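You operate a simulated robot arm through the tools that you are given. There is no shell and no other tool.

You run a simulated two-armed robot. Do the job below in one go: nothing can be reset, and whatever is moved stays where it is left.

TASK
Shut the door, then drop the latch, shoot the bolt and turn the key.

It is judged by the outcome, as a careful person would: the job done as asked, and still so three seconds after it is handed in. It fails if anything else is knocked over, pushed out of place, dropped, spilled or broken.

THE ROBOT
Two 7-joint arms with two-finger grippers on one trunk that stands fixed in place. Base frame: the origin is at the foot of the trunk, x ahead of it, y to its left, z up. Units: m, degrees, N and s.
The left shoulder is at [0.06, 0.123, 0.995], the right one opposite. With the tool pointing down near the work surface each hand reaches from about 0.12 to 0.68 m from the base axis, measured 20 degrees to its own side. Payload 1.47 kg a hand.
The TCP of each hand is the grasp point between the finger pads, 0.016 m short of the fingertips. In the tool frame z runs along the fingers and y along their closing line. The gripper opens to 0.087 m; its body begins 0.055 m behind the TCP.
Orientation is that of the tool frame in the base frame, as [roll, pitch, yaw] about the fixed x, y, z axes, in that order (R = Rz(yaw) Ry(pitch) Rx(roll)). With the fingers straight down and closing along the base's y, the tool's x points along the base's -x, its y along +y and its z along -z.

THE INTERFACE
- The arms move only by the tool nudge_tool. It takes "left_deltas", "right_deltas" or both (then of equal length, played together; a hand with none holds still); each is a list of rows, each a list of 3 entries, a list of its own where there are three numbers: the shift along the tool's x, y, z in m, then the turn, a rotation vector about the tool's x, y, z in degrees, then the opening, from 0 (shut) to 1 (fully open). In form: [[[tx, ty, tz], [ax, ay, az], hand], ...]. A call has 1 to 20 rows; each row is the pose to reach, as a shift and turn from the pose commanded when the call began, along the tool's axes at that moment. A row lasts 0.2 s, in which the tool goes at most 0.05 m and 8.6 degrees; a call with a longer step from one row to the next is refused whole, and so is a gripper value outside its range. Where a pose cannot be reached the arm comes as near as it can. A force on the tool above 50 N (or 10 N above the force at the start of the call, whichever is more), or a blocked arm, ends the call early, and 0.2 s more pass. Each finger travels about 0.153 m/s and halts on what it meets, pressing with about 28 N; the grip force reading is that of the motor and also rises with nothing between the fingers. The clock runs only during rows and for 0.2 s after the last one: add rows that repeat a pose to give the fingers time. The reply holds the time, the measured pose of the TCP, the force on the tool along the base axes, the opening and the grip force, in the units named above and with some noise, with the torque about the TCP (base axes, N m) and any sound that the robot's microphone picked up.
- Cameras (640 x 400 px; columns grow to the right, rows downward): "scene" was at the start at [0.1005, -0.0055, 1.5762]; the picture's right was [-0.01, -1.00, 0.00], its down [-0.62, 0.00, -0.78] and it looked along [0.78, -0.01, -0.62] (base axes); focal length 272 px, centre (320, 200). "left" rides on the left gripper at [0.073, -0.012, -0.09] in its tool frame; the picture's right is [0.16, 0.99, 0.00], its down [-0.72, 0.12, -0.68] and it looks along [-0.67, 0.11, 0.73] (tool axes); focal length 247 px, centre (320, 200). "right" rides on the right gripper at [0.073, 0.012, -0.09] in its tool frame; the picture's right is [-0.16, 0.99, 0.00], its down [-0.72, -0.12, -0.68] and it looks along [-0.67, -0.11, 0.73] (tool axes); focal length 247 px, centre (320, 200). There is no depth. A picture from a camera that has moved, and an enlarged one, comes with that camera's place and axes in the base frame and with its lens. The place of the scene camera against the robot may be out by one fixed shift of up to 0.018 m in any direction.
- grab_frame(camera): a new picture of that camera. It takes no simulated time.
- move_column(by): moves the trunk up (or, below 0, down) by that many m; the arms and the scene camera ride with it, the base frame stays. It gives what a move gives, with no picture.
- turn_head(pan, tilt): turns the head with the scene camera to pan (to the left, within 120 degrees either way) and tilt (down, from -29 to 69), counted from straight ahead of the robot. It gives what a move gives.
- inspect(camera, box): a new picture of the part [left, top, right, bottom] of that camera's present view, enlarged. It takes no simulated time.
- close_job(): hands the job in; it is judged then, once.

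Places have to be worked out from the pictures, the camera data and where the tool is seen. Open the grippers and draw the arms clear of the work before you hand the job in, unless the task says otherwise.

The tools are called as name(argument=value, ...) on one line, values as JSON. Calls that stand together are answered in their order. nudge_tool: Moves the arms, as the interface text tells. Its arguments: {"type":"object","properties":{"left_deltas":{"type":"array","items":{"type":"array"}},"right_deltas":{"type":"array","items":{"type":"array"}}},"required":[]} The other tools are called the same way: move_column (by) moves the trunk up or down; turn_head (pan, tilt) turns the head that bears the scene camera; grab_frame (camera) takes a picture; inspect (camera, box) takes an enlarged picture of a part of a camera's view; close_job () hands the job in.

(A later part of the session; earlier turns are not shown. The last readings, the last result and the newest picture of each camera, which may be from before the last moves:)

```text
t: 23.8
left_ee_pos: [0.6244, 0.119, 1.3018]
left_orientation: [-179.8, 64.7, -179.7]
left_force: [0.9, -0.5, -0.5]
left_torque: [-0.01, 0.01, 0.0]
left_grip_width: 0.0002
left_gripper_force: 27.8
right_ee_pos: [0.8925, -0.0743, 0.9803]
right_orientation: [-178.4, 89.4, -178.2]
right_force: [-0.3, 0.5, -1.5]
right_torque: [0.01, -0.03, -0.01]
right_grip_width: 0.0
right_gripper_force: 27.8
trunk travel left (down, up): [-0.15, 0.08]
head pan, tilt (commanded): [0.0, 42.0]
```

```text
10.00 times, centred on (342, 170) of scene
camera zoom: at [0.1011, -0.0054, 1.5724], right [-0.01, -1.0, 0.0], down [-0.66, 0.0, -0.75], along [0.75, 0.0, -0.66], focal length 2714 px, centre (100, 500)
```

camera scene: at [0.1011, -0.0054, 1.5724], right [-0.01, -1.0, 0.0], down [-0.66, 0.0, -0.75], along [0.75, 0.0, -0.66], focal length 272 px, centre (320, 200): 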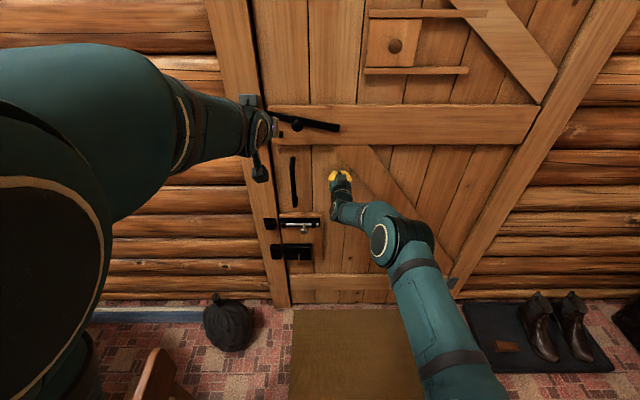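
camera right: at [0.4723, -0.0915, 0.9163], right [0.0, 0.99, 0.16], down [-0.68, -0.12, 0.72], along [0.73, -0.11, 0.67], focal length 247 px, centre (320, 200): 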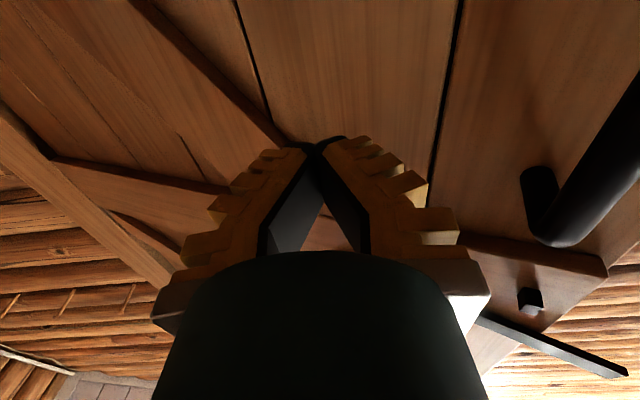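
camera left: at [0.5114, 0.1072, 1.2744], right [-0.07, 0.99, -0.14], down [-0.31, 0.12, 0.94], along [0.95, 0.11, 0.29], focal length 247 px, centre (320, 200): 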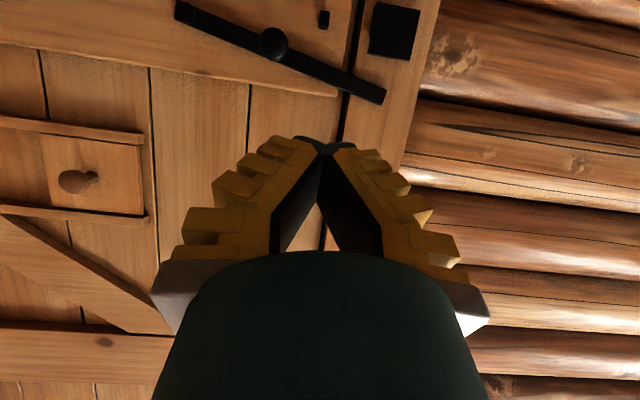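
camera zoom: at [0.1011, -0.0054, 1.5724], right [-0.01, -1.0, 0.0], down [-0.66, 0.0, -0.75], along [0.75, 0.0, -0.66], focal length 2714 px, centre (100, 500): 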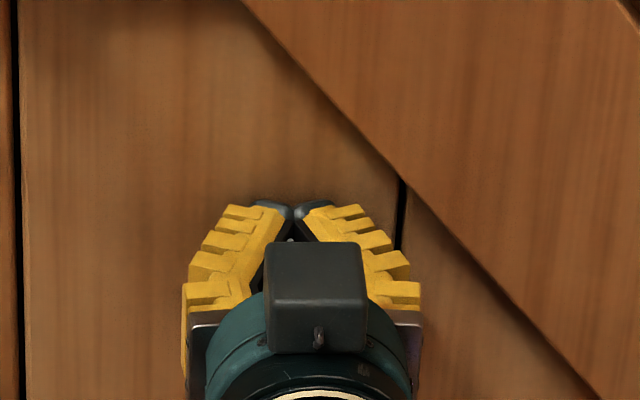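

Knob centre works out at about [0.847, 0.065, 1.193], the bar pivot at [0.875, -0.034, 1.169], and the bar is raised about 13°. I'll bring the closed left fingertips just above the knob.

nudge_tool(left_deltas=[[[-0.01, -0.009, 0.0356], [0, 0, 0], 0], [[-0.02, -0.018, 0.0712], [0, 0, 0], 0], [[-0.03, -0.027, 0.1068], [0, 0, 0], 0], [[-0.04, -0.036, 0.1424], [0, 0, 0], 0], [[-0.05, -0.045, 0.178], [0, 0, 0], 0], [[-0.0589, -0.054, 0.2136], [0, 0, 0], 0]])

inspect(camera="scene", box=[220, 80, 380, 180])

grab_frame(camera="left")

grab_frame(camera="right")

```text
t: 25.2
left_ee_pos: [0.807, 0.0711, 1.2674]
left_orientation: [179.7, 65.0, 179.6]
left_force: [-0.6, 0.6, 0.5]
left_torque: [0.01, 0.04, -0.01]
left_grip_width: 0.0001
left_gripper_force: 28.1
left hand out of reach, approached as far as the arm can: row 4, 6
right_ee_pos: [0.8903, -0.0745, 0.983]
right_orientation: [-173.3, 89.6, -173.1]
right_force: [-1.1, -0.5, 0.3]
right_torque: [-0.04, 0.03, 0.02]
right_grip_width: 0.0001
right_gripper_force: 27.9
trunk travel left (down, up): [-0.15, 0.08]
head pan, tilt (commanded): [0.0, 42.0]
```

```text
4.00 times, centred on (300, 130) of scene
camera zoom: at [0.0954, -0.0042, 1.5716], right [0.0, -1.0, 0.0], down [-0.67, 0.0, -0.74], along [0.74, 0.0, -0.67], focal length 1086 px, centre (400, 480)
```

zoom: 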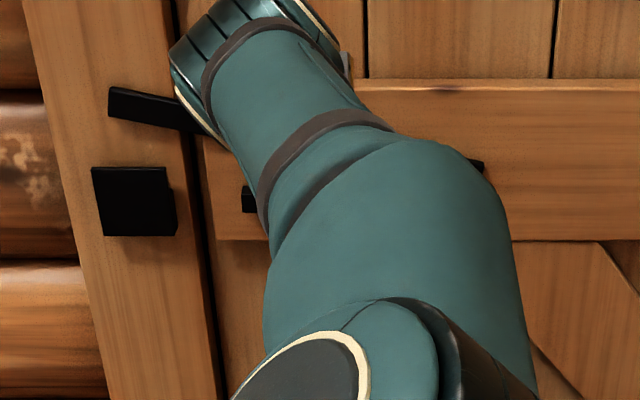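

```text
taken
camera left: at [0.6946, 0.0599, 1.2406], right [-0.06, 0.99, -0.14], down [-0.31, 0.11, 0.94], along [0.95, 0.1, 0.3], focal length 247 px, centre (320, 200)
```

left: 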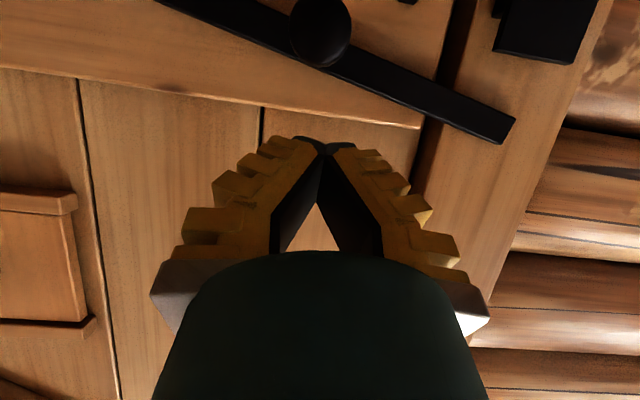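

```text
taken
camera right: at [0.8001, -0.0632, 0.9105], right [0.0, 0.99, 0.16], down [-0.68, -0.12, 0.73], along [0.74, -0.11, 0.67], focal length 247 px, centre (320, 200)
```

right: 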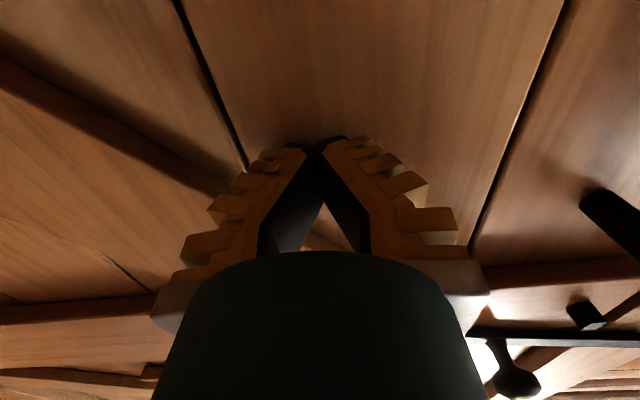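

With the tool tilted down the left arm ran out of reach at x ≈ 0.81. Levelling the tool brings the wrist nearer the shoulder, so I'll level it in place.

nudge_tool(left_deltas=[[[0, 0, 0], [0, -8.4, 0], 0], [[0, 0, 0], [0, -16.8, 0], 0], [[0, 0, 0], [0, -25, 0], 0], [[0, 0, 0], [0, -25, 0], 0]])

inspect(camera="scene", box=[200, 60, 440, 210])

grab_frame(camera="left")

```text
t: 26.2
left_ee_pos: [0.812, 0.0713, 1.2672]
left_orientation: [172.9, 89.3, 172.7]
left_force: [0.0, 0.6, 0.2]
left_torque: [0.01, -0.02, 0.03]
left_grip_width: 0.0
left_gripper_force: 28.2
right_ee_pos: [0.8918, -0.0753, 0.9816]
right_orientation: [-179.9, 89.4, -179.8]
right_force: [0.4, -0.4, -0.7]
right_torque: [0.03, -0.01, 0.04]
right_grip_width: 0.0
right_gripper_force: 27.8
trunk travel left (down, up): [-0.15, 0.08]
head pan, tilt (commanded): [0.0, 42.0]
```

```text
2.67 times, centred on (320, 135) of scene
camera zoom: at [0.099, -0.0054, 1.5712], right [0.0, -1.0, 0.0], down [-0.67, 0.0, -0.74], along [0.74, 0.0, -0.67], focal length 724 px, centre (320, 373)
```

zoom: 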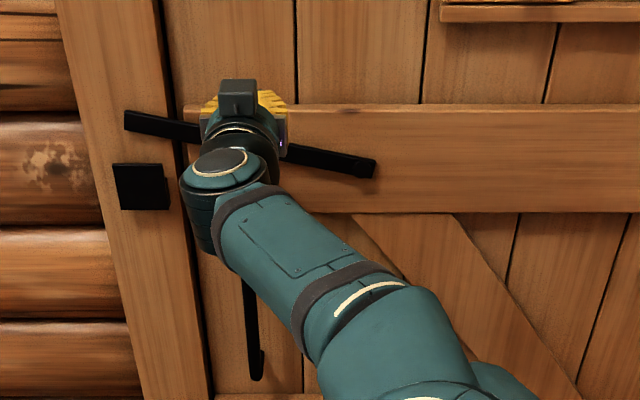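

```text
taken
camera left: at [0.7202, 0.0596, 1.1962], right [0.0, 0.99, -0.16], down [-0.67, 0.12, 0.73], along [0.74, 0.1, 0.66], focal length 247 px, centre (320, 200)
```

left: 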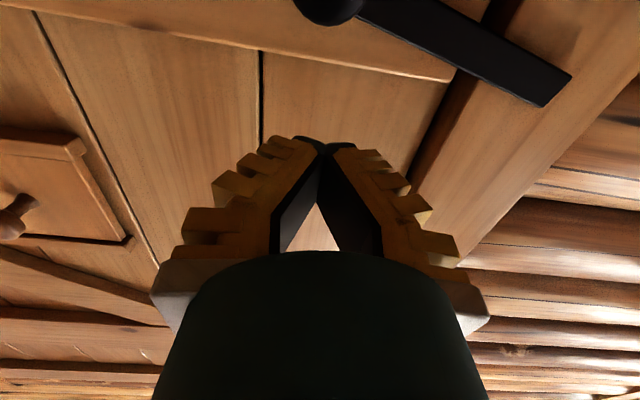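

The level tool reaches, at [0.812, 0.071, 1.267], just above and short of the knob. I'll move forward over the knob and align in y.

nudge_tool(left_deltas=[[[0, -0.004, 0.012], [0, 0, 0], 0], [[0, -0.007, 0.024], [0, 0, 0], 0], [[0, -0.007, 0.034], [0, 0, 0], 0], [[0.01, -0.007, 0.034], [0, 0, 0], 0], [[0.02, -0.007, 0.034], [0, 0, 0], 0]])

grab_frame(camera="left")

inspect(camera="scene", box=[220, 80, 380, 180])

```text
t: 27.4
left_ee_pos: [0.8308, 0.0633, 1.2695]
left_orientation: [-177.8, 89.6, -177.8]
left_force: [0.5, 0.3, 0.2]
left_torque: [0.01, 0.01, 0.05]
left_grip_width: 0.0
left_gripper_force: 28.1
left hand out of reach, approached as far as the arm can: row 2, 3, 4, 5
right_ee_pos: [0.8916, -0.0746, 0.9808]
right_orientation: [-177.8, 89.4, -177.7]
right_force: [-0.1, 0.5, 0.5]
right_torque: [-0.01, 0.0, 0.03]
right_grip_width: 0.0
right_gripper_force: 28.5
trunk travel left (down, up): [-0.15, 0.08]
head pan, tilt (commanded): [0.0, 42.0]
```

```text
taken
camera left: at [0.7405, 0.0514, 1.1975], right [0.0, 0.99, -0.16], down [-0.68, 0.12, 0.73], along [0.74, 0.11, 0.67], focal length 247 px, centre (320, 200)
```

left: 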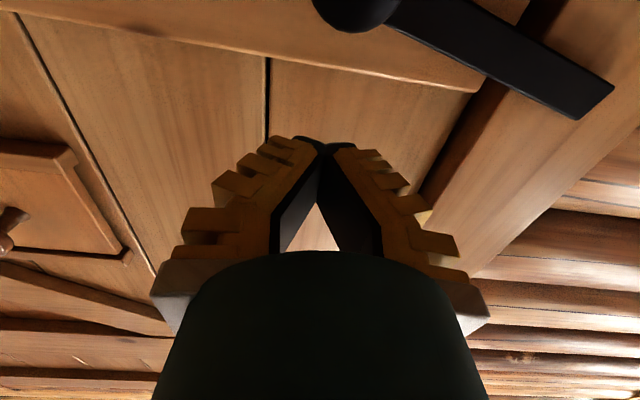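

```text
4.00 times, centred on (300, 130) of scene
camera zoom: at [0.0983, -0.0049, 1.5713], right [0.0, -1.0, 0.0], down [-0.67, 0.0, -0.74], along [0.74, 0.0, -0.67], focal length 1086 px, centre (400, 480)
```

zoom: 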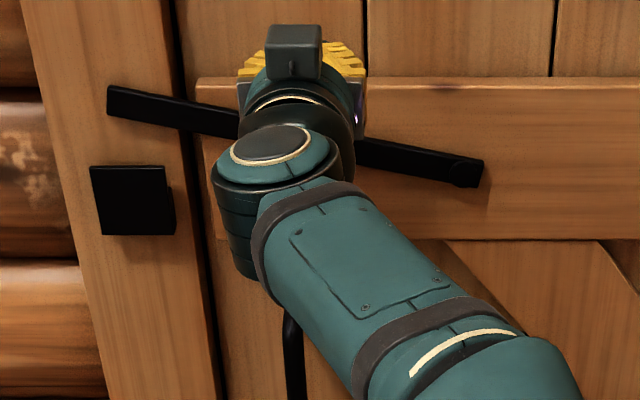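

The reach limit eases as the hand comes down, and the knob reads at y ≈ 0.065, directly below the fingertips. I'll descend in small steps, watching the force.

nudge_tool(left_deltas=[[[0.006, 0.001, 0.002], [0, 0, 0], 0], [[0.012, 0.001, 0.004], [0, 0, 0], 0], [[0.018, 0.001, 0.006], [0, 0, 0], 0], [[0.024, 0.001, 0.008], [0, 0, 0], 0], [[0.03, 0.001, 0.01], [0, 0, 0], 0], [[0.036, 0.001, 0.01], [0, 0, 0], 0], [[0.042, 0.001, 0.01], [0, 0, 0], 0]])

grab_frame(camera="left")

inspect(camera="scene", box=[220, 80, 380, 180])

```text
t: 29.0
left_ee_pos: [0.8299, 0.0629, 1.2563]
left_orientation: [-179.9, 88.5, 179.7]
left_force: [-0.1, -0.3, 0.0]
left_torque: [0.05, 0.03, -0.01]
left_grip_width: 0.0002
left_gripper_force: 27.6
left hand out of reach, approached as far as the arm can: row 1, 2, 3, 4, 5, 6, 7
right_ee_pos: [0.8901, -0.0748, 0.9802]
right_orientation: [-177.6, 89.5, -177.5]
right_force: [0.3, -0.2, 0.2]
right_torque: [0.02, 0.01, 0.03]
right_grip_width: 0.0002
right_gripper_force: 28.5
trunk travel left (down, up): [-0.15, 0.08]
head pan, tilt (commanded): [0.0, 42.0]
```

```text
taken
camera left: at [0.7386, 0.051, 1.1863], right [0.0, 0.99, -0.16], down [-0.66, 0.12, 0.74], along [0.75, 0.1, 0.65], focal length 247 px, centre (320, 200)
```

left: 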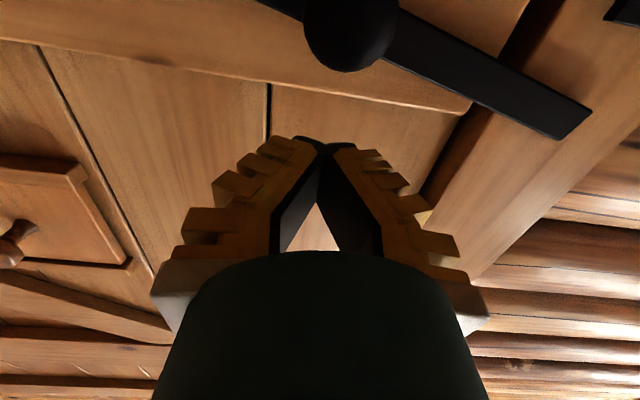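

```text
4.00 times, centred on (300, 130) of scene
camera zoom: at [0.0982, -0.0049, 1.5713], right [0.0, -1.0, 0.0], down [-0.67, 0.0, -0.74], along [0.74, 0.0, -0.67], focal length 1086 px, centre (400, 480)
```

zoom: 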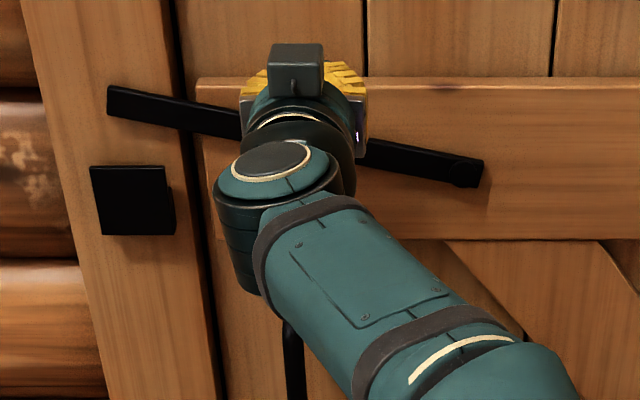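

The left arm is wedged at a joint limit in an awkward elbow-high posture. The right arm has the better posture and free space, so it will work the latch. I'll draw the left arm back to its parking place first.

nudge_tool(left_deltas=[[[-0.015, 0.005, -0.02], [0, 0, 0], 0], [[-0.025, 0.012, -0.06], [0, 0, 0], 0], [[-0.035, 0.02, -0.1], [0, 0, 0], 0], [[-0.045, 0.028, -0.14], [0, 0, 0], 0], [[-0.055, 0.036, -0.18], [0, 0, 0], 0], [[-0.065, 0.044, -0.22], [0, 0, 0], 0], [[-0.075, 0.052, -0.26], [0, 0, 0], 0], [[-0.085, 0.06, -0.3], [0, 0, 0], 0], [[-0.095, 0.068, -0.34], [0, 0, 0], 0], [[-0.105, 0.076, -0.38], [0, 0, 0], 0], [[-0.115, 0.084, -0.42], [0, 0, 0], 0]])

grab_frame(camera="scene")

```text
t: 31.3
left_ee_pos: [0.455, 0.2175, 1.3388]
left_orientation: [167.0, 85.9, 178.1]
left_force: [-0.5, -0.6, 0.6]
left_torque: [0.01, 0.01, 0.01]
left_grip_width: 0.0
left_gripper_force: 28.0
right_ee_pos: [0.8913, -0.0738, 0.9808]
right_orientation: [-179.4, 89.5, -179.3]
right_force: [-0.5, 0.1, 1.2]
right_torque: [0.02, 0.01, -0.01]
right_grip_width: 0.0
right_gripper_force: 28.2
trunk travel left (down, up): [-0.15, 0.08]
head pan, tilt (commanded): [0.0, 42.0]
stopped in row 11 (left hand): the arm was blocked; the commanded pose is now the measured one
```

```text
taken
camera scene: at [0.0983, -0.0048, 1.5713], right [0.0, -1.0, 0.0], down [-0.67, 0.0, -0.74], along [0.74, 0.0, -0.67], focal length 272 px, centre (320, 200)
```

scene: 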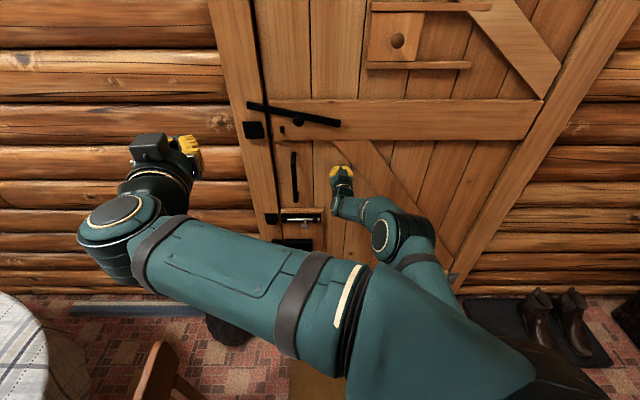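

The left elbow has swung across the middle, where it would obstruct the right arm. I'll carry the left hand out to the left, high above the table, so its elbow leaves the working area.

nudge_tool(left_deltas=[[[-0.005, 0.035, 0.02], [0, 0, 0], 0], [[-0.01, 0.07, 0.04], [0, 0, 0], 0], [[-0.015, 0.11, 0.05], [0, 0, 0], 0], [[-0.02, 0.15, 0.055], [0, 0, 0], 0], [[-0.02, 0.19, 0.06], [0, 0, 0], 0], [[-0.02, 0.23, 0.06], [0, 0, 0], 0], [[-0.02, 0.27, 0.06], [0, 0, 0], 0], [[-0.02, 0.31, 0.06], [0, 0, 0], 0]])

grab_frame(camera="scene")

```text
t: 33.1
left_ee_pos: [0.4572, 0.5342, 1.36]
left_orientation: [166.4, 86.0, 177.3]
left_force: [-0.1, 0.1, 0.0]
left_torque: [-0.01, 0.0, -0.03]
left_grip_width: 0.0002
left_gripper_force: 28.3
right_ee_pos: [0.8912, -0.0731, 0.9808]
right_orientation: [-173.9, 89.5, -173.8]
right_force: [0.4, 0.2, -0.4]
right_torque: [-0.01, -0.01, -0.03]
right_grip_width: 0.0001
right_gripper_force: 27.9
trunk travel left (down, up): [-0.15, 0.08]
head pan, tilt (commanded): [0.0, 42.0]
```

```text
taken
camera scene: at [0.098, -0.0039, 1.5713], right [0.0, -1.0, 0.0], down [-0.67, 0.0, -0.74], along [0.74, 0.0, -0.67], focal length 272 px, centre (320, 200)
```

scene: 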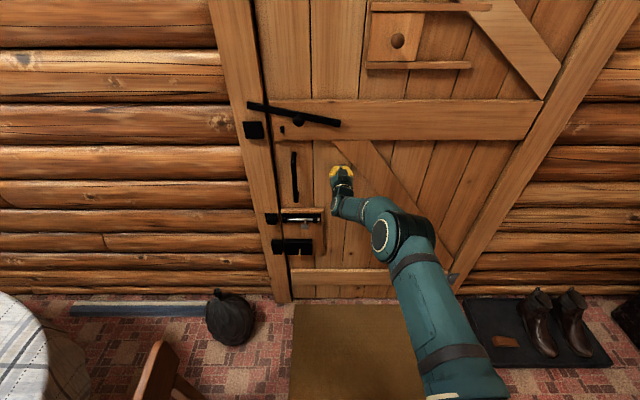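

The view of the door is clear now. I'll glance left to check that the left arm is clear of the table and chair.

turn_head(pan=60, tilt=35)

grab_frame(camera="scene")

turn_head(pan=0, tilt=42)

```text
t: 34.4
left_ee_pos: [0.4569, 0.5318, 1.3615]
left_orientation: [166.0, 85.9, 176.8]
left_force: [0.1, 0.1, 0.0]
left_torque: [0.02, 0.02, -0.01]
left_grip_width: 0.0
left_gripper_force: 28.0
right_ee_pos: [0.8924, -0.073, 0.9803]
right_orientation: [-178.4, 89.5, -178.3]
right_force: [0.2, 0.7, 0.6]
right_torque: [0.02, -0.01, -0.01]
right_grip_width: 0.0
right_gripper_force: 28.4
trunk travel left (down, up): [-0.15, 0.08]
head pan, tilt (commanded): [60.0, 35.0]
```

```text
taken
camera scene: at [0.0587, 0.0713, 1.5818], right [0.87, -0.5, 0.0], down [-0.29, -0.5, -0.82], along [0.41, 0.71, -0.57], focal length 272 px, centre (320, 200)
```

scene: 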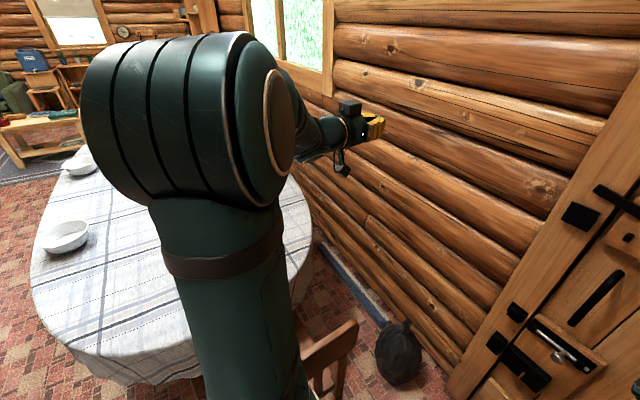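

```text
t: 35.7
left_ee_pos: [0.4557, 0.532, 1.3603]
left_orientation: [166.0, 85.9, 176.9]
left_force: [-0.2, -0.2, 0.1]
left_torque: [-0.02, 0.02, 0.06]
left_grip_width: 0.0003
left_gripper_force: 28.3
right_ee_pos: [0.891, -0.0747, 0.9799]
right_orientation: [-178.1, 89.6, -178.1]
right_force: [0.2, -0.5, 0.3]
right_torque: [0.0, 0.01, 0.0]
right_grip_width: 0.0
right_gripper_force: 27.6
trunk travel left (down, up): [-0.15, 0.08]
head pan, tilt (commanded): [0.0, 42.0]
```

The left arm is parked safely, elbow up and well clear of the table. Now I'll draw the right hand back 0.1 m from the door and raise the trunk so the latch is within easy reach.

nudge_tool(right_deltas=[[[0, 0, -0.03], [0, 0, 0], 0], [[0, 0, -0.06], [0, 0, 0], 0], [[0, 0, -0.1], [0, 0, 0], 0], [[0, 0, -0.14], [0, 0, 0], 0]])

move_column(by=0.08)

grab_frame(camera="scene")

```text
t: 36.7
left_ee_pos: [0.458, 0.5325, 1.3598]
left_orientation: [165.9, 85.9, 176.9]
left_force: [1.2, -1.0, 0.3]
left_torque: [0.0, -0.03, 0.0]
left_grip_width: 0.0
left_gripper_force: 27.7
right_ee_pos: [0.7515, -0.0738, 0.982]
right_orientation: [-175.5, 89.4, -175.6]
right_force: [0.1, 0.2, -0.2]
right_torque: [0.01, 0.01, -0.01]
right_grip_width: 0.0
right_gripper_force: 28.0
trunk travel left (down, up): [-0.15, 0.08]
head pan, tilt (commanded): [0.0, 42.0]
```

```text
t: 37.9
left_ee_pos: [0.4567, 0.5331, 1.4406]
left_orientation: [166.1, 85.9, 177.0]
left_force: [0.1, 0.1, -0.2]
left_torque: [0.02, -0.02, 0.0]
left_grip_width: 0.0002
left_gripper_force: 27.7
right_ee_pos: [0.753, -0.0744, 1.0626]
right_orientation: [-177.2, 89.4, -177.1]
right_force: [-0.7, 0.6, 0.4]
right_torque: [0.0, 0.01, 0.0]
right_grip_width: 0.0002
right_gripper_force: 28.6
trunk travel left (down, up): [-0.23, 0.0]
head pan, tilt (commanded): [0.0, 42.0]
```

```text
taken
camera scene: at [0.0985, -0.0048, 1.6511], right [0.0, -1.0, 0.0], down [-0.67, 0.0, -0.74], along [0.74, 0.0, -0.67], focal length 272 px, centre (320, 200)
```

scene: 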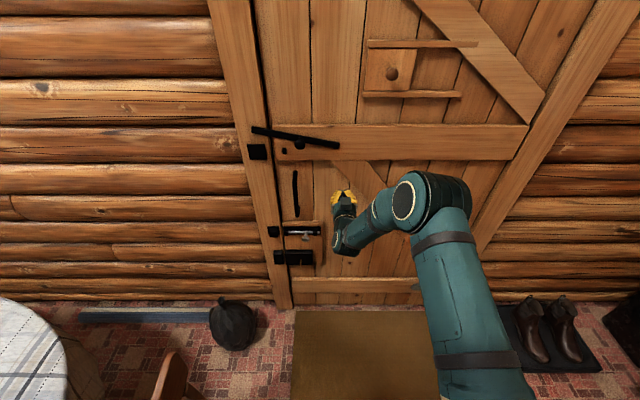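

The door stays shut. I'll raise the right fist to a point in front of and above the latch knob, still standing off from the door.

nudge_tool(right_deltas=[[[-0.03, 0.02, 0], [0, 0, 0], 0], [[-0.06, 0.04, 0], [0, 0, 0], 0], [[-0.09, 0.06, 0], [0, 0, 0], 0], [[-0.12, 0.08, 0], [0, 0, 0], 0], [[-0.15, 0.1, 0], [0, 0, 0], 0], [[-0.18, 0.12, 0], [0, 0, 0], 0], [[-0.205, 0.139, 0], [0, 0, 0], 0]])

grab_frame(camera="scene")

grab_frame(camera="right")

```text
t: 39.5
left_ee_pos: [0.4578, 0.5323, 1.4395]
left_orientation: [166.2, 86.0, 177.4]
left_force: [-0.1, 0.7, -1.0]
left_torque: [0.03, 0.02, -0.02]
left_grip_width: 0.0
left_gripper_force: 27.6
right_ee_pos: [0.7521, 0.0672, 1.2667]
right_orientation: [-173.2, 89.6, -173.1]
right_force: [-0.8, 0.3, -0.4]
right_torque: [-0.01, 0.0, -0.02]
right_grip_width: 0.0
right_gripper_force: 27.5
trunk travel left (down, up): [-0.23, 0.0]
head pan, tilt (commanded): [0.0, 42.0]
```

```text
taken
camera scene: at [0.0979, -0.0044, 1.6513], right [0.0, -1.0, 0.0], down [-0.67, 0.0, -0.74], along [0.74, 0.0, -0.67], focal length 272 px, centre (320, 200)
```

scene: 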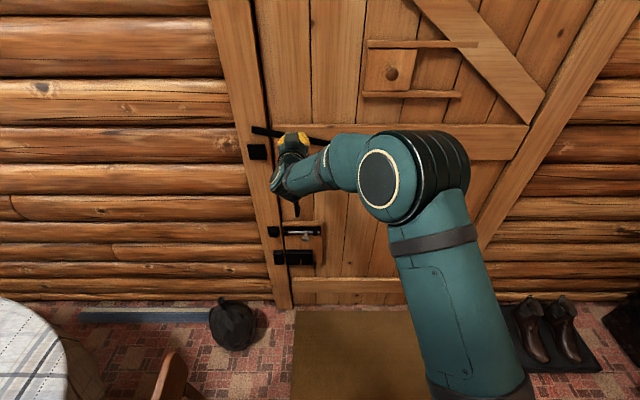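

```text
taken
camera right: at [0.6624, 0.0786, 1.1943], right [0.0, 0.99, 0.16], down [-0.67, -0.12, 0.73], along [0.74, -0.11, 0.67], focal length 247 px, centre (320, 200)
```

right: 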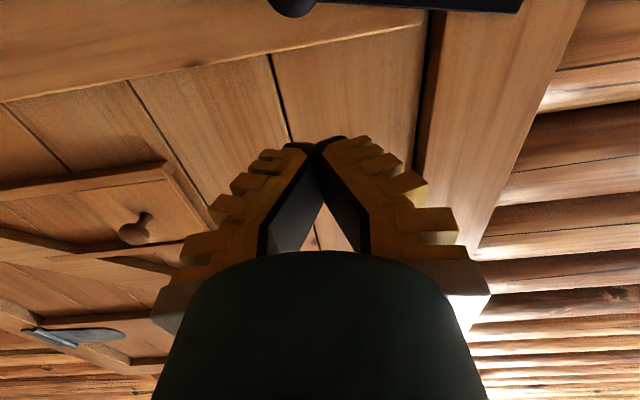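

The right arm reaches comfortably, and its camera also puts the knob at y ≈ 0.063. I'll move forward over the top of the knob.

nudge_tool(right_deltas=[[[0, -0.001, 0.025], [0, 0, 0], 0], [[0, -0.002, 0.05], [0, 0, 0], 0], [[0, -0.003, 0.075], [0, 0, 0], 0], [[0, -0.003, 0.092], [0, 0, 0], 0]])

grab_frame(camera="right")

inspect(camera="scene", box=[220, 90, 380, 190])

```text
t: 40.5
left_ee_pos: [0.457, 0.533, 1.4408]
left_orientation: [166.0, 85.9, 177.0]
left_force: [-0.3, -0.9, 1.5]
left_torque: [0.0, 0.0, -0.01]
left_grip_width: 0.0
left_gripper_force: 27.8
right_ee_pos: [0.8478, 0.0633, 1.2661]
right_orientation: [-177.8, 89.5, -177.8]
right_force: [0.0, 0.3, -0.8]
right_torque: [0.01, 0.0, 0.05]
right_grip_width: 0.0
right_gripper_force: 28.4
trunk travel left (down, up): [-0.23, 0.0]
head pan, tilt (commanded): [0.0, 42.0]
```

```text
taken
camera right: at [0.758, 0.0741, 1.1937], right [0.0, 0.99, 0.16], down [-0.67, -0.12, 0.73], along [0.74, -0.11, 0.66], focal length 247 px, centre (320, 200)
```

right: 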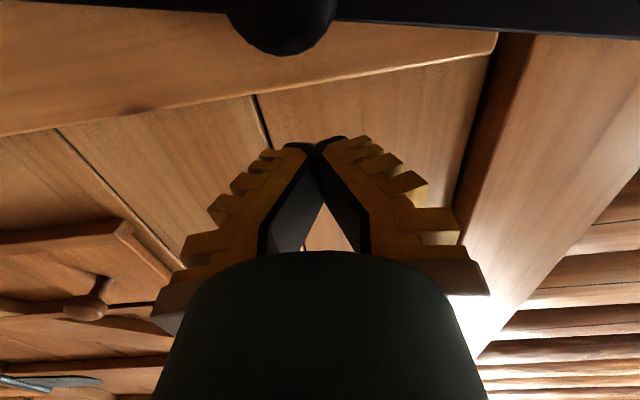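

```text
4.00 times, centred on (300, 140) of scene
camera zoom: at [0.0985, -0.005, 1.6513], right [0.0, -1.0, 0.0], down [-0.67, 0.0, -0.74], along [0.74, 0.0, -0.67], focal length 1086 px, centre (400, 440)
```

zoom: 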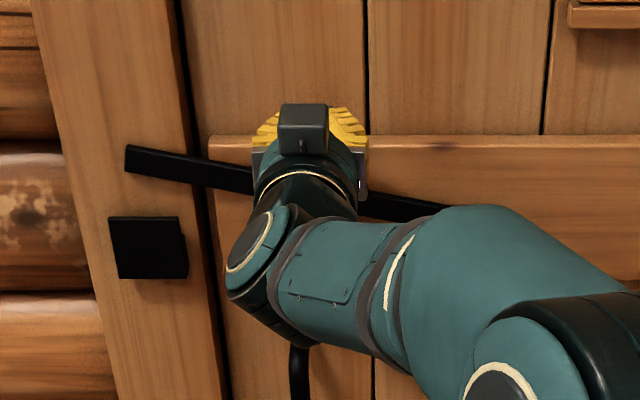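

The fingertips are over the knob at y ≈ 0.063. I'll press down in small steps to about z = 1.20, which should bring the bar level in its keeper.

nudge_tool(right_deltas=[[[0.006, 0, 0], [0, 0, 0], 0], [[0.012, 0, 0], [0, 0, 0], 0], [[0.018, 0, 0], [0, 0, 0], 0], [[0.024, 0, 0], [0, 0, 0], 0], [[0.03, 0, 0], [0, 0, 0], 0], [[0.036, 0, 0], [0, 0, 0], 0], [[0.042, 0, 0], [0, 0, 0], 0], [[0.048, 0, 0], [0, 0, 0], 0], [[0.054, 0, 0], [0, 0, 0], 0], [[0.06, 0, 0], [0, 0, 0], 0]])

inspect(camera="scene", box=[220, 90, 380, 190])

grab_frame(camera="right")

```text
t: 42.7
left_ee_pos: [0.4567, 0.5332, 1.44]
left_orientation: [166.0, 86.0, 177.0]
left_force: [0.5, 0.0, 0.4]
left_torque: [0.02, 0.01, -0.05]
left_grip_width: 0.0
left_gripper_force: 27.2
right_ee_pos: [0.8454, 0.0633, 1.2068]
right_orientation: [-174.4, 89.4, -174.4]
right_force: [0.2, 0.4, 0.0]
right_torque: [0.0, -0.01, 0.02]
right_grip_width: 0.0002
right_gripper_force: 28.2
trunk travel left (down, up): [-0.23, 0.0]
head pan, tilt (commanded): [0.0, 42.0]
```

```text
4.00 times, centred on (300, 140) of scene
camera zoom: at [0.0983, -0.0049, 1.6513], right [0.0, -1.0, 0.0], down [-0.67, 0.0, -0.74], along [0.74, 0.0, -0.67], focal length 1086 px, centre (400, 440)
```

zoom: 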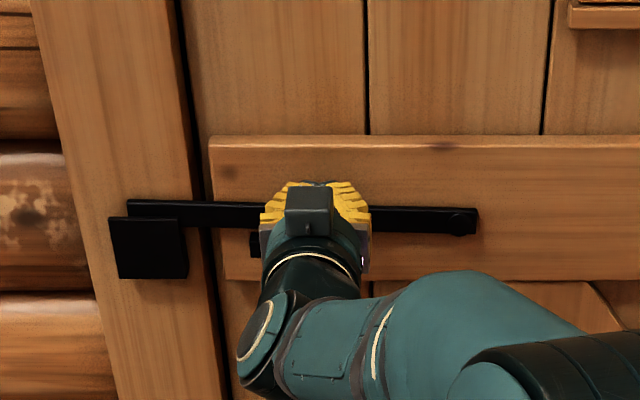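

```text
taken
camera right: at [0.7541, 0.0732, 1.1347], right [0.0, 0.99, 0.16], down [-0.67, -0.12, 0.73], along [0.74, -0.11, 0.66], focal length 247 px, centre (320, 200)
```

right: 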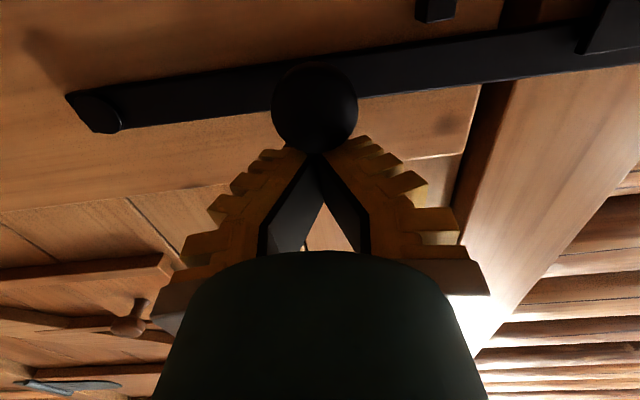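

The bar has come almost level and its tip is entering behind the keeper. I'll press down a few more millimetres until it rests.

nudge_tool(right_deltas=[[[0.003, 0, 0], [0, 0, 0], 0], [[0.006, 0, 0], [0, 0, 0], 0], [[0.009, 0, 0], [0, 0, 0], 0], [[0.012, 0, 0], [0, 0, 0], 0], [[0.015, 0, 0], [0, 0, 0], 0], [[0.018, 0, 0], [0, 0, 0], 0], [[0.021, 0, 0], [0, 0, 0], 0]])

inspect(camera="scene", box=[220, 90, 380, 190])

grab_frame(camera="right")

```text
t: 44.3
left_ee_pos: [0.4506, 0.5338, 1.4431]
left_orientation: [166.2, 86.2, 177.2]
left_force: [-0.5, -0.3, 0.4]
left_torque: [0.02, 0.0, -0.02]
left_grip_width: 0.0
left_gripper_force: 28.2
right_ee_pos: [0.8439, 0.0632, 1.2016]
right_orientation: [18.1, 88.9, 17.8]
right_force: [0.1, 6.3, 49.0]
right_torque: [0.46, -0.4, 0.02]
right_grip_width: 0.0
right_gripper_force: 27.8
trunk travel left (down, up): [-0.23, 0.0]
head pan, tilt (commanded): [0.0, 42.0]
```

```text
4.00 times, centred on (300, 140) of scene
camera zoom: at [0.0915, -0.0043, 1.6519], right [0.0, -1.0, 0.0], down [-0.67, 0.0, -0.75], along [0.75, 0.0, -0.67], focal length 1086 px, centre (400, 440)
```

zoom: 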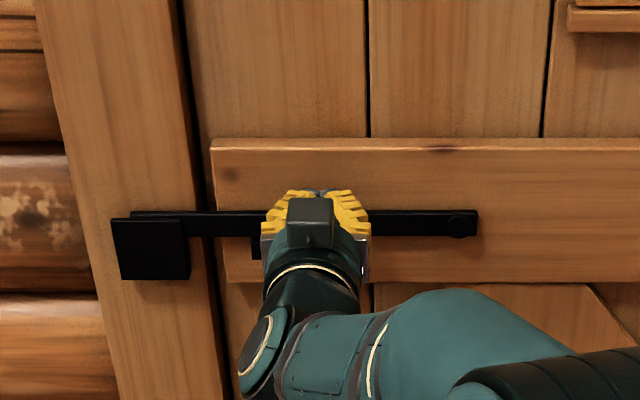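

```text
taken
camera right: at [0.7549, 0.0747, 1.1274], right [0.0, 0.99, 0.16], down [-0.69, -0.12, 0.71], along [0.72, -0.11, 0.68], focal length 247 px, centre (320, 200)
```

right: 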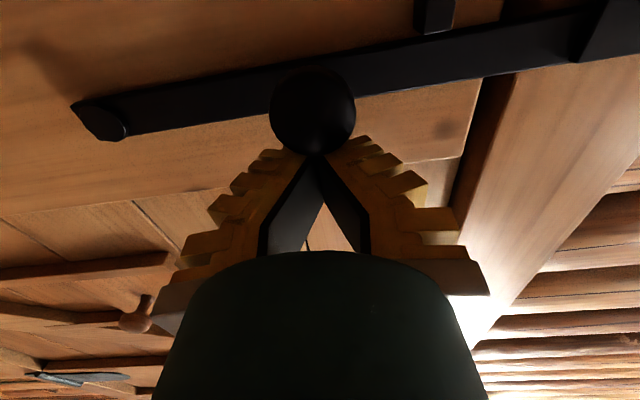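

The bar met firm resistance at 49 N, lies level on its stop pin and sits behind the keeper plate. I'll lift off the knob and draw back to check that it stays down.

nudge_tool(right_deltas=[[[-0.02, 0, 0], [0, 0, 0], 0], [[-0.05, 0, 0], [0, 0, 0], 0], [[-0.07, 0, -0.03], [0, 0, 0], 0], [[-0.07, -0.01, -0.07], [0, 0, 0], 0], [[-0.07, -0.04, -0.11], [0, 0, 0], 0], [[-0.07, -0.08, -0.13], [0, 0, 0], 0], [[-0.05, -0.12, -0.15], [0, 0, 0], 0]])

grab_frame(camera="scene")

inspect(camera="scene", box=[220, 90, 380, 190])

```text
t: 45.9
left_ee_pos: [0.4569, 0.5318, 1.4419]
left_orientation: [165.2, 86.0, 176.2]
left_force: [0.3, -1.3, -0.9]
left_torque: [-0.01, 0.06, -0.01]
left_grip_width: 0.0003
left_gripper_force: 27.8
right_ee_pos: [0.6967, -0.0583, 1.2365]
right_orientation: [175.2, 89.6, 175.3]
right_force: [-0.2, -0.5, -0.3]
right_torque: [0.0, 0.0, 0.07]
right_grip_width: 0.0001
right_gripper_force: 28.3
trunk travel left (down, up): [-0.23, 0.0]
head pan, tilt (commanded): [0.0, 42.0]
```

```text
taken
camera scene: at [0.0975, -0.006, 1.6513], right [0.0, -1.0, 0.0], down [-0.67, 0.0, -0.74], along [0.74, 0.0, -0.67], focal length 272 px, centre (320, 200)
```

scene: 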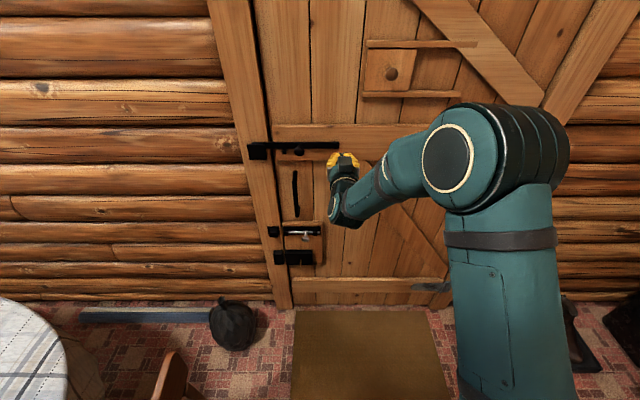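

```text
4.00 times, centred on (300, 140) of scene
camera zoom: at [0.0975, -0.006, 1.6513], right [0.0, -1.0, 0.0], down [-0.67, 0.0, -0.74], along [0.74, 0.0, -0.67], focal length 1086 px, centre (400, 440)
```

zoom: 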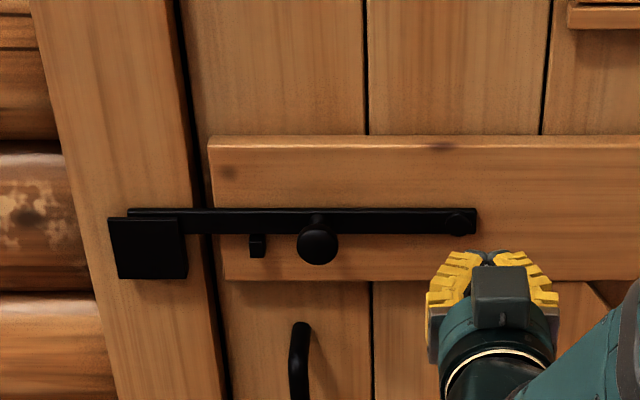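

The latch is down and holding. Next is the bolt, lower down, so I'll lower the trunk fully; both hands are clear of everything for that.

move_column(by=-0.23)

turn_head(pan=0, tilt=38)

grab_frame(camera="scene")

grab_frame(camera="right")

```text
t: 48.3
left_ee_pos: [0.4565, 0.5336, 1.2109]
left_orientation: [165.9, 86.0, 176.8]
left_force: [0.5, -0.2, 0.0]
left_torque: [0.01, -0.02, 0.02]
left_grip_width: 0.0002
left_gripper_force: 28.4
right_ee_pos: [0.6974, -0.058, 1.0052]
right_orientation: [-178.2, 89.5, -178.2]
right_force: [0.6, -0.3, -0.3]
right_torque: [-0.01, -0.02, -0.01]
right_grip_width: 0.0004
right_gripper_force: 28.2
trunk travel left (down, up): [0.0, 0.23]
head pan, tilt (commanded): [0.0, 42.0]
```

```text
t: 49.0
left_ee_pos: [0.4576, 0.532, 1.2095]
left_orientation: [166.0, 86.0, 177.0]
left_force: [0.1, 0.5, -0.6]
left_torque: [-0.02, 0.03, -0.01]
left_grip_width: 0.0001
left_gripper_force: 28.5
right_ee_pos: [0.6987, -0.0583, 1.0055]
right_orientation: [-178.0, 89.5, -177.9]
right_force: [0.6, 0.2, 0.1]
right_torque: [0.04, -0.04, 0.01]
right_grip_width: 0.0
right_gripper_force: 27.8
trunk travel left (down, up): [0.0, 0.23]
head pan, tilt (commanded): [0.0, 38.0]
```

```text
taken
camera scene: at [0.1009, -0.0049, 1.4272], right [0.0, -1.0, 0.0], down [-0.62, 0.0, -0.79], along [0.79, 0.0, -0.62], focal length 272 px, centre (320, 200)
```

scene: 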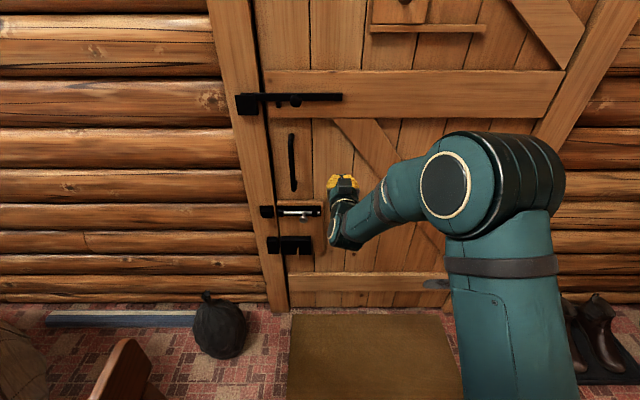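

```text
taken
camera right: at [0.6083, -0.0471, 0.9336], right [0.0, 0.99, 0.16], down [-0.67, -0.12, 0.73], along [0.74, -0.11, 0.66], focal length 247 px, centre (320, 200)
```

right: 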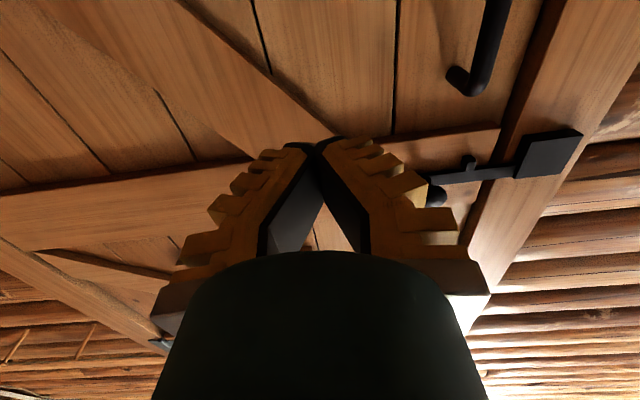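

The latch still sits in its keeper. I'll lower the right hand to bolt height, still about 0.13 m short of the hardware, so that both cameras see the bolt knob.

nudge_tool(right_deltas=[[[0.035, 0.005, 0], [0, 0, 0], 0], [[0.07, 0.01, 0], [0, 0, 0], 0], [[0.105, 0.015, 0], [0, 0, 0], 0], [[0.14, 0.02, 0], [0, 0, 0], 0], [[0.175, 0.025, 0], [0, 0, 0], 0], [[0.21, 0.03, 0], [0, 0, 0], 0], [[0.25, 0.035, 0], [0, 0, 0], 0]])

grab_frame(camera="scene")

grab_frame(camera="right")

inspect(camera="scene", box=[250, 190, 346, 250])

```text
t: 50.6
left_ee_pos: [0.4573, 0.5326, 1.2104]
left_orientation: [166.1, 85.9, 176.9]
left_force: [0.2, 1.4, 0.5]
left_torque: [0.0, -0.04, 0.0]
left_grip_width: 0.0
left_gripper_force: 27.8
right_ee_pos: [0.6968, -0.0226, 0.7549]
right_orientation: [-179.0, 89.5, -179.0]
right_force: [0.3, -0.6, -0.2]
right_torque: [0.01, 0.04, -0.01]
right_grip_width: 0.0002
right_gripper_force: 27.7
trunk travel left (down, up): [0.0, 0.23]
head pan, tilt (commanded): [0.0, 38.0]
```

```text
taken
camera scene: at [0.1013, -0.005, 1.4272], right [0.0, -1.0, 0.0], down [-0.62, 0.0, -0.79], along [0.79, 0.0, -0.62], focal length 272 px, centre (320, 200)
```

scene: 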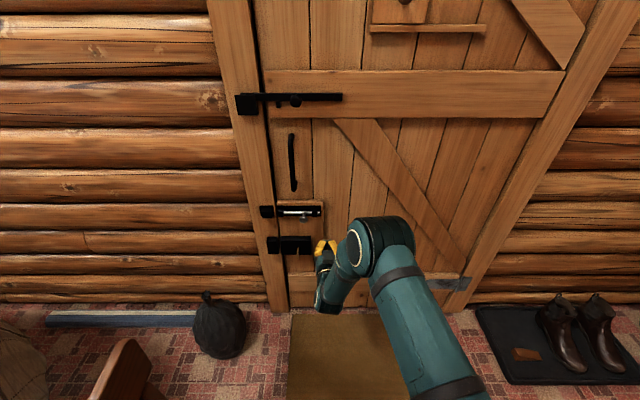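

```text
taken
camera right: at [0.6067, -0.013, 0.6834], right [0.0, 0.99, 0.16], down [-0.67, -0.12, 0.73], along [0.74, -0.11, 0.67], focal length 247 px, centre (320, 200)
```

right: 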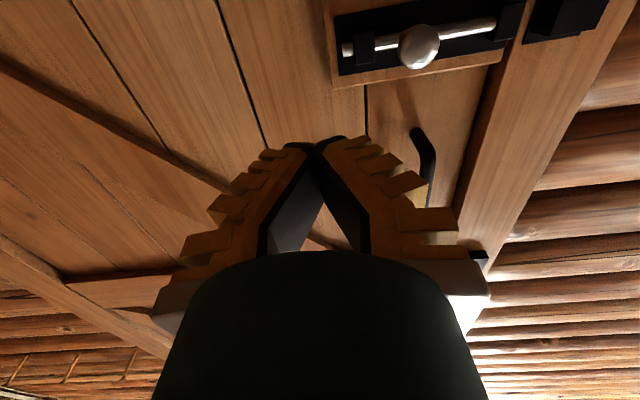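

```text
6.67 times, centred on (298, 220) of scene
camera zoom: at [0.1013, -0.005, 1.4272], right [0.0, -1.0, 0.0], down [-0.62, 0.0, -0.79], along [0.79, 0.0, -0.62], focal length 1810 px, centre (467, 67)
```

zoom: 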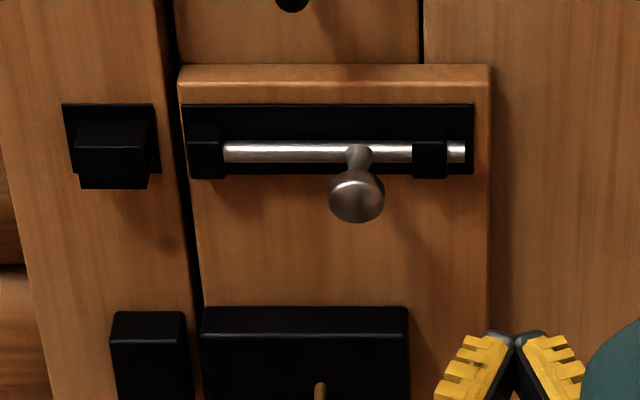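

The views agree on the bolt knob at about [0.841, 0.060, 0.739], with about 0.068 m of travel to the left. I'll bring the closed fingers to the right of the knob, with the tips at x ≈ 0.848.

nudge_tool(right_deltas=[[[0.008, 0.015, 0.03], [0, 0, 0], 0], [[0.014, 0.03, 0.06], [0, 0, 0], 0], [[0.015, 0.038, 0.09], [0, 0, 0], 0], [[0.015, 0.038, 0.115], [0, 0, 0], 0], [[0.015, 0.038, 0.133], [0, 0, 0], 0]])

grab_frame(camera="right")

inspect(camera="scene", box=[250, 190, 346, 250])

```text
t: 51.8
left_ee_pos: [0.457, 0.5325, 1.2107]
left_orientation: [166.0, 86.0, 176.9]
left_force: [-0.1, -0.1, -0.2]
left_torque: [0.01, -0.03, 0.0]
left_grip_width: 0.0
left_gripper_force: 27.9
right_ee_pos: [0.8279, 0.0157, 0.7384]
right_orientation: [-178.2, 89.4, -177.9]
right_force: [0.4, -0.2, 0.5]
right_torque: [0.01, -0.05, -0.01]
right_grip_width: 0.0
right_gripper_force: 27.9
trunk travel left (down, up): [0.0, 0.23]
head pan, tilt (commanded): [0.0, 38.0]
```

```text
taken
camera right: at [0.7387, 0.0255, 0.6659], right [0.0, 0.99, 0.16], down [-0.67, -0.12, 0.73], along [0.74, -0.11, 0.66], focal length 247 px, centre (320, 200)
```

right: 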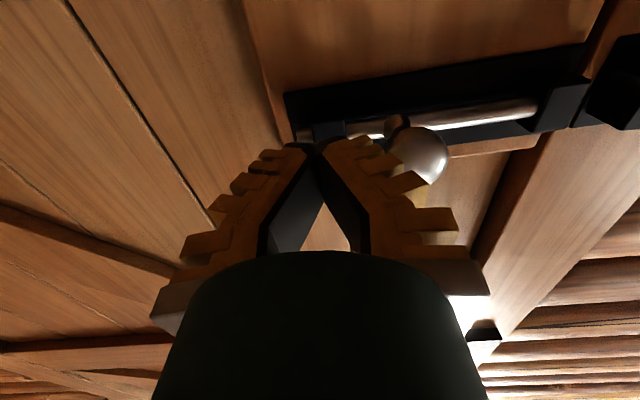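

```text
6.67 times, centred on (298, 220) of scene
camera zoom: at [0.1009, -0.0049, 1.4272], right [0.0, -1.0, 0.0], down [-0.62, 0.0, -0.79], along [0.79, 0.0, -0.62], focal length 1810 px, centre (467, 67)
```

zoom: 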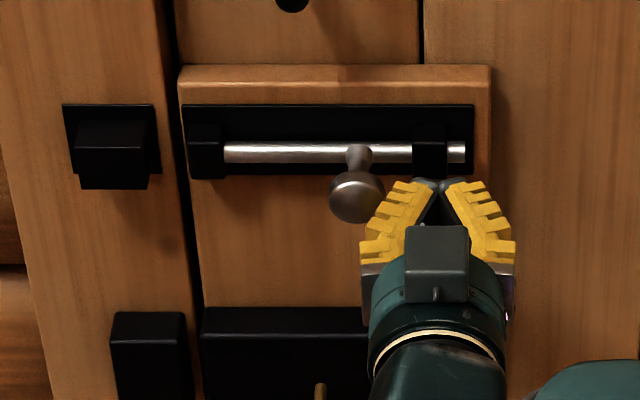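

The fist sits directly to the right of the bolt knob. I'll push left in small steps and watch the bolt travel.

nudge_tool(right_deltas=[[[0, 0.006, 0], [0, 0, 0], 0], [[0, 0.012, 0], [0, 0, 0], 0], [[0, 0.018, 0], [0, 0, 0], 0], [[0, 0.024, 0], [0, 0, 0], 0], [[0, 0.03, 0], [0, 0, 0], 0], [[0, 0.036, 0], [0, 0, 0], 0], [[0, 0.042, 0], [0, 0, 0], 0]])

inspect(camera="scene", box=[250, 190, 346, 250])

grab_frame(camera="right")

```text
t: 53.4
left_ee_pos: [0.4567, 0.5328, 1.211]
left_orientation: [166.1, 85.9, 176.9]
left_force: [-0.3, 0.5, 0.5]
left_torque: [0.0, 0.01, 0.0]
left_grip_width: 0.0
left_gripper_force: 27.6
right_ee_pos: [0.8292, 0.0574, 0.7378]
right_orientation: [-177.6, 89.4, -177.5]
right_force: [-0.4, -1.4, -0.1]
right_torque: [0.0, 0.03, -0.02]
right_grip_width: 0.0
right_gripper_force: 27.6
trunk travel left (down, up): [0.0, 0.23]
head pan, tilt (commanded): [0.0, 38.0]
```

```text
6.67 times, centred on (298, 220) of scene
camera zoom: at [0.1009, -0.005, 1.4272], right [0.0, -1.0, 0.0], down [-0.62, 0.0, -0.79], along [0.79, 0.0, -0.62], focal length 1810 px, centre (467, 67)
```

zoom: 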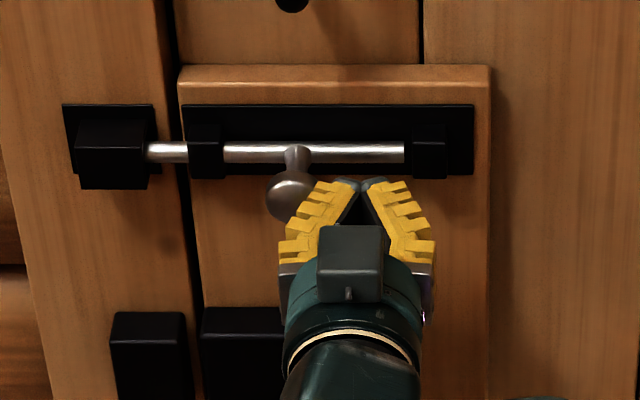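

```text
taken
camera right: at [0.7385, 0.0682, 0.6663], right [0.0, 0.99, 0.16], down [-0.67, -0.12, 0.73], along [0.74, -0.11, 0.66], focal length 247 px, centre (320, 200)
```

right: 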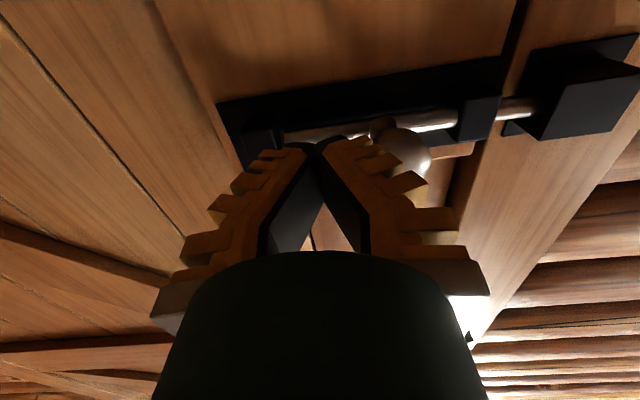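

The bolt is sliding well and its end is already entering the keeper on the frame. I'll keep pushing until it stops.

nudge_tool(right_deltas=[[[0, 0.006, 0], [0, 0, 0], 0], [[0, 0.012, 0], [0, 0, 0], 0], [[0, 0.018, 0], [0, 0, 0], 0], [[0, 0.024, 0], [0, 0, 0], 0], [[0, 0.03, 0], [0, 0, 0], 0], [[0, 0.036, 0], [0, 0, 0], 0]])

inspect(camera="scene", box=[250, 190, 346, 250])

grab_frame(camera="right")

```text
t: 54.4
left_ee_pos: [0.4554, 0.5328, 1.2112]
left_orientation: [166.3, 85.9, 177.2]
left_force: [0.4, 1.5, 1.1]
left_torque: [0.03, -0.01, -0.01]
left_grip_width: 0.0
left_gripper_force: 27.8
right_ee_pos: [0.8312, 0.068, 0.7382]
right_orientation: [163.9, 89.5, 162.5]
right_force: [-10.2, -17.1, 1.9]
right_torque: [0.08, -0.03, 0.15]
right_grip_width: 0.0001
right_gripper_force: 27.5
trunk travel left (down, up): [0.0, 0.23]
head pan, tilt (commanded): [0.0, 38.0]
stopped in row 5 (right hand): the force on the tool passed its limit at 54 N (the readings are from after the stop); the commanded pose is now the measured one
```

```text
6.67 times, centred on (298, 220) of scene
camera zoom: at [0.0996, -0.0048, 1.4274], right [0.0, -1.0, 0.0], down [-0.61, 0.0, -0.79], along [0.79, 0.0, -0.61], focal length 1810 px, centre (467, 67)
```

zoom: 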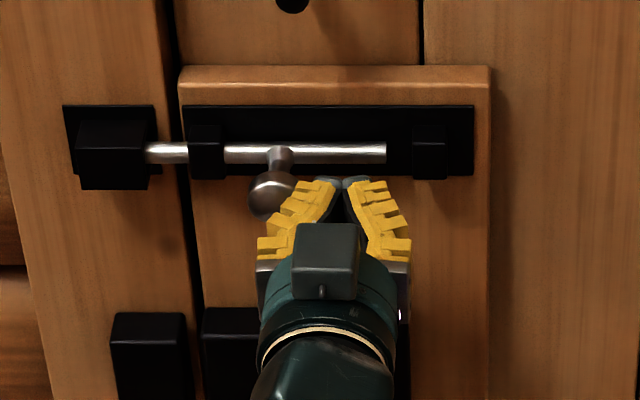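

```text
taken
camera right: at [0.7411, 0.0812, 0.6662], right [0.02, 0.99, 0.16], down [-0.68, -0.1, 0.73], along [0.74, -0.13, 0.67], focal length 247 px, centre (320, 200)
```

right: 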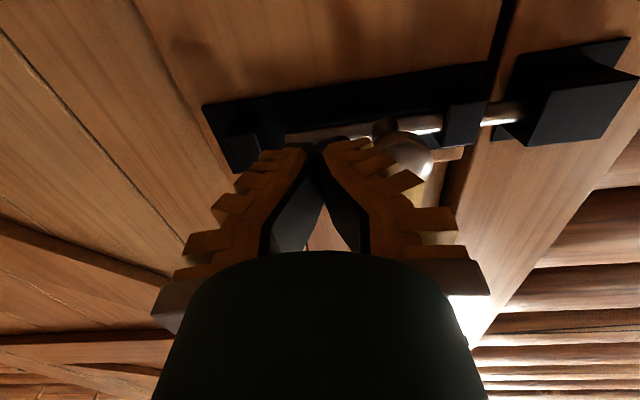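

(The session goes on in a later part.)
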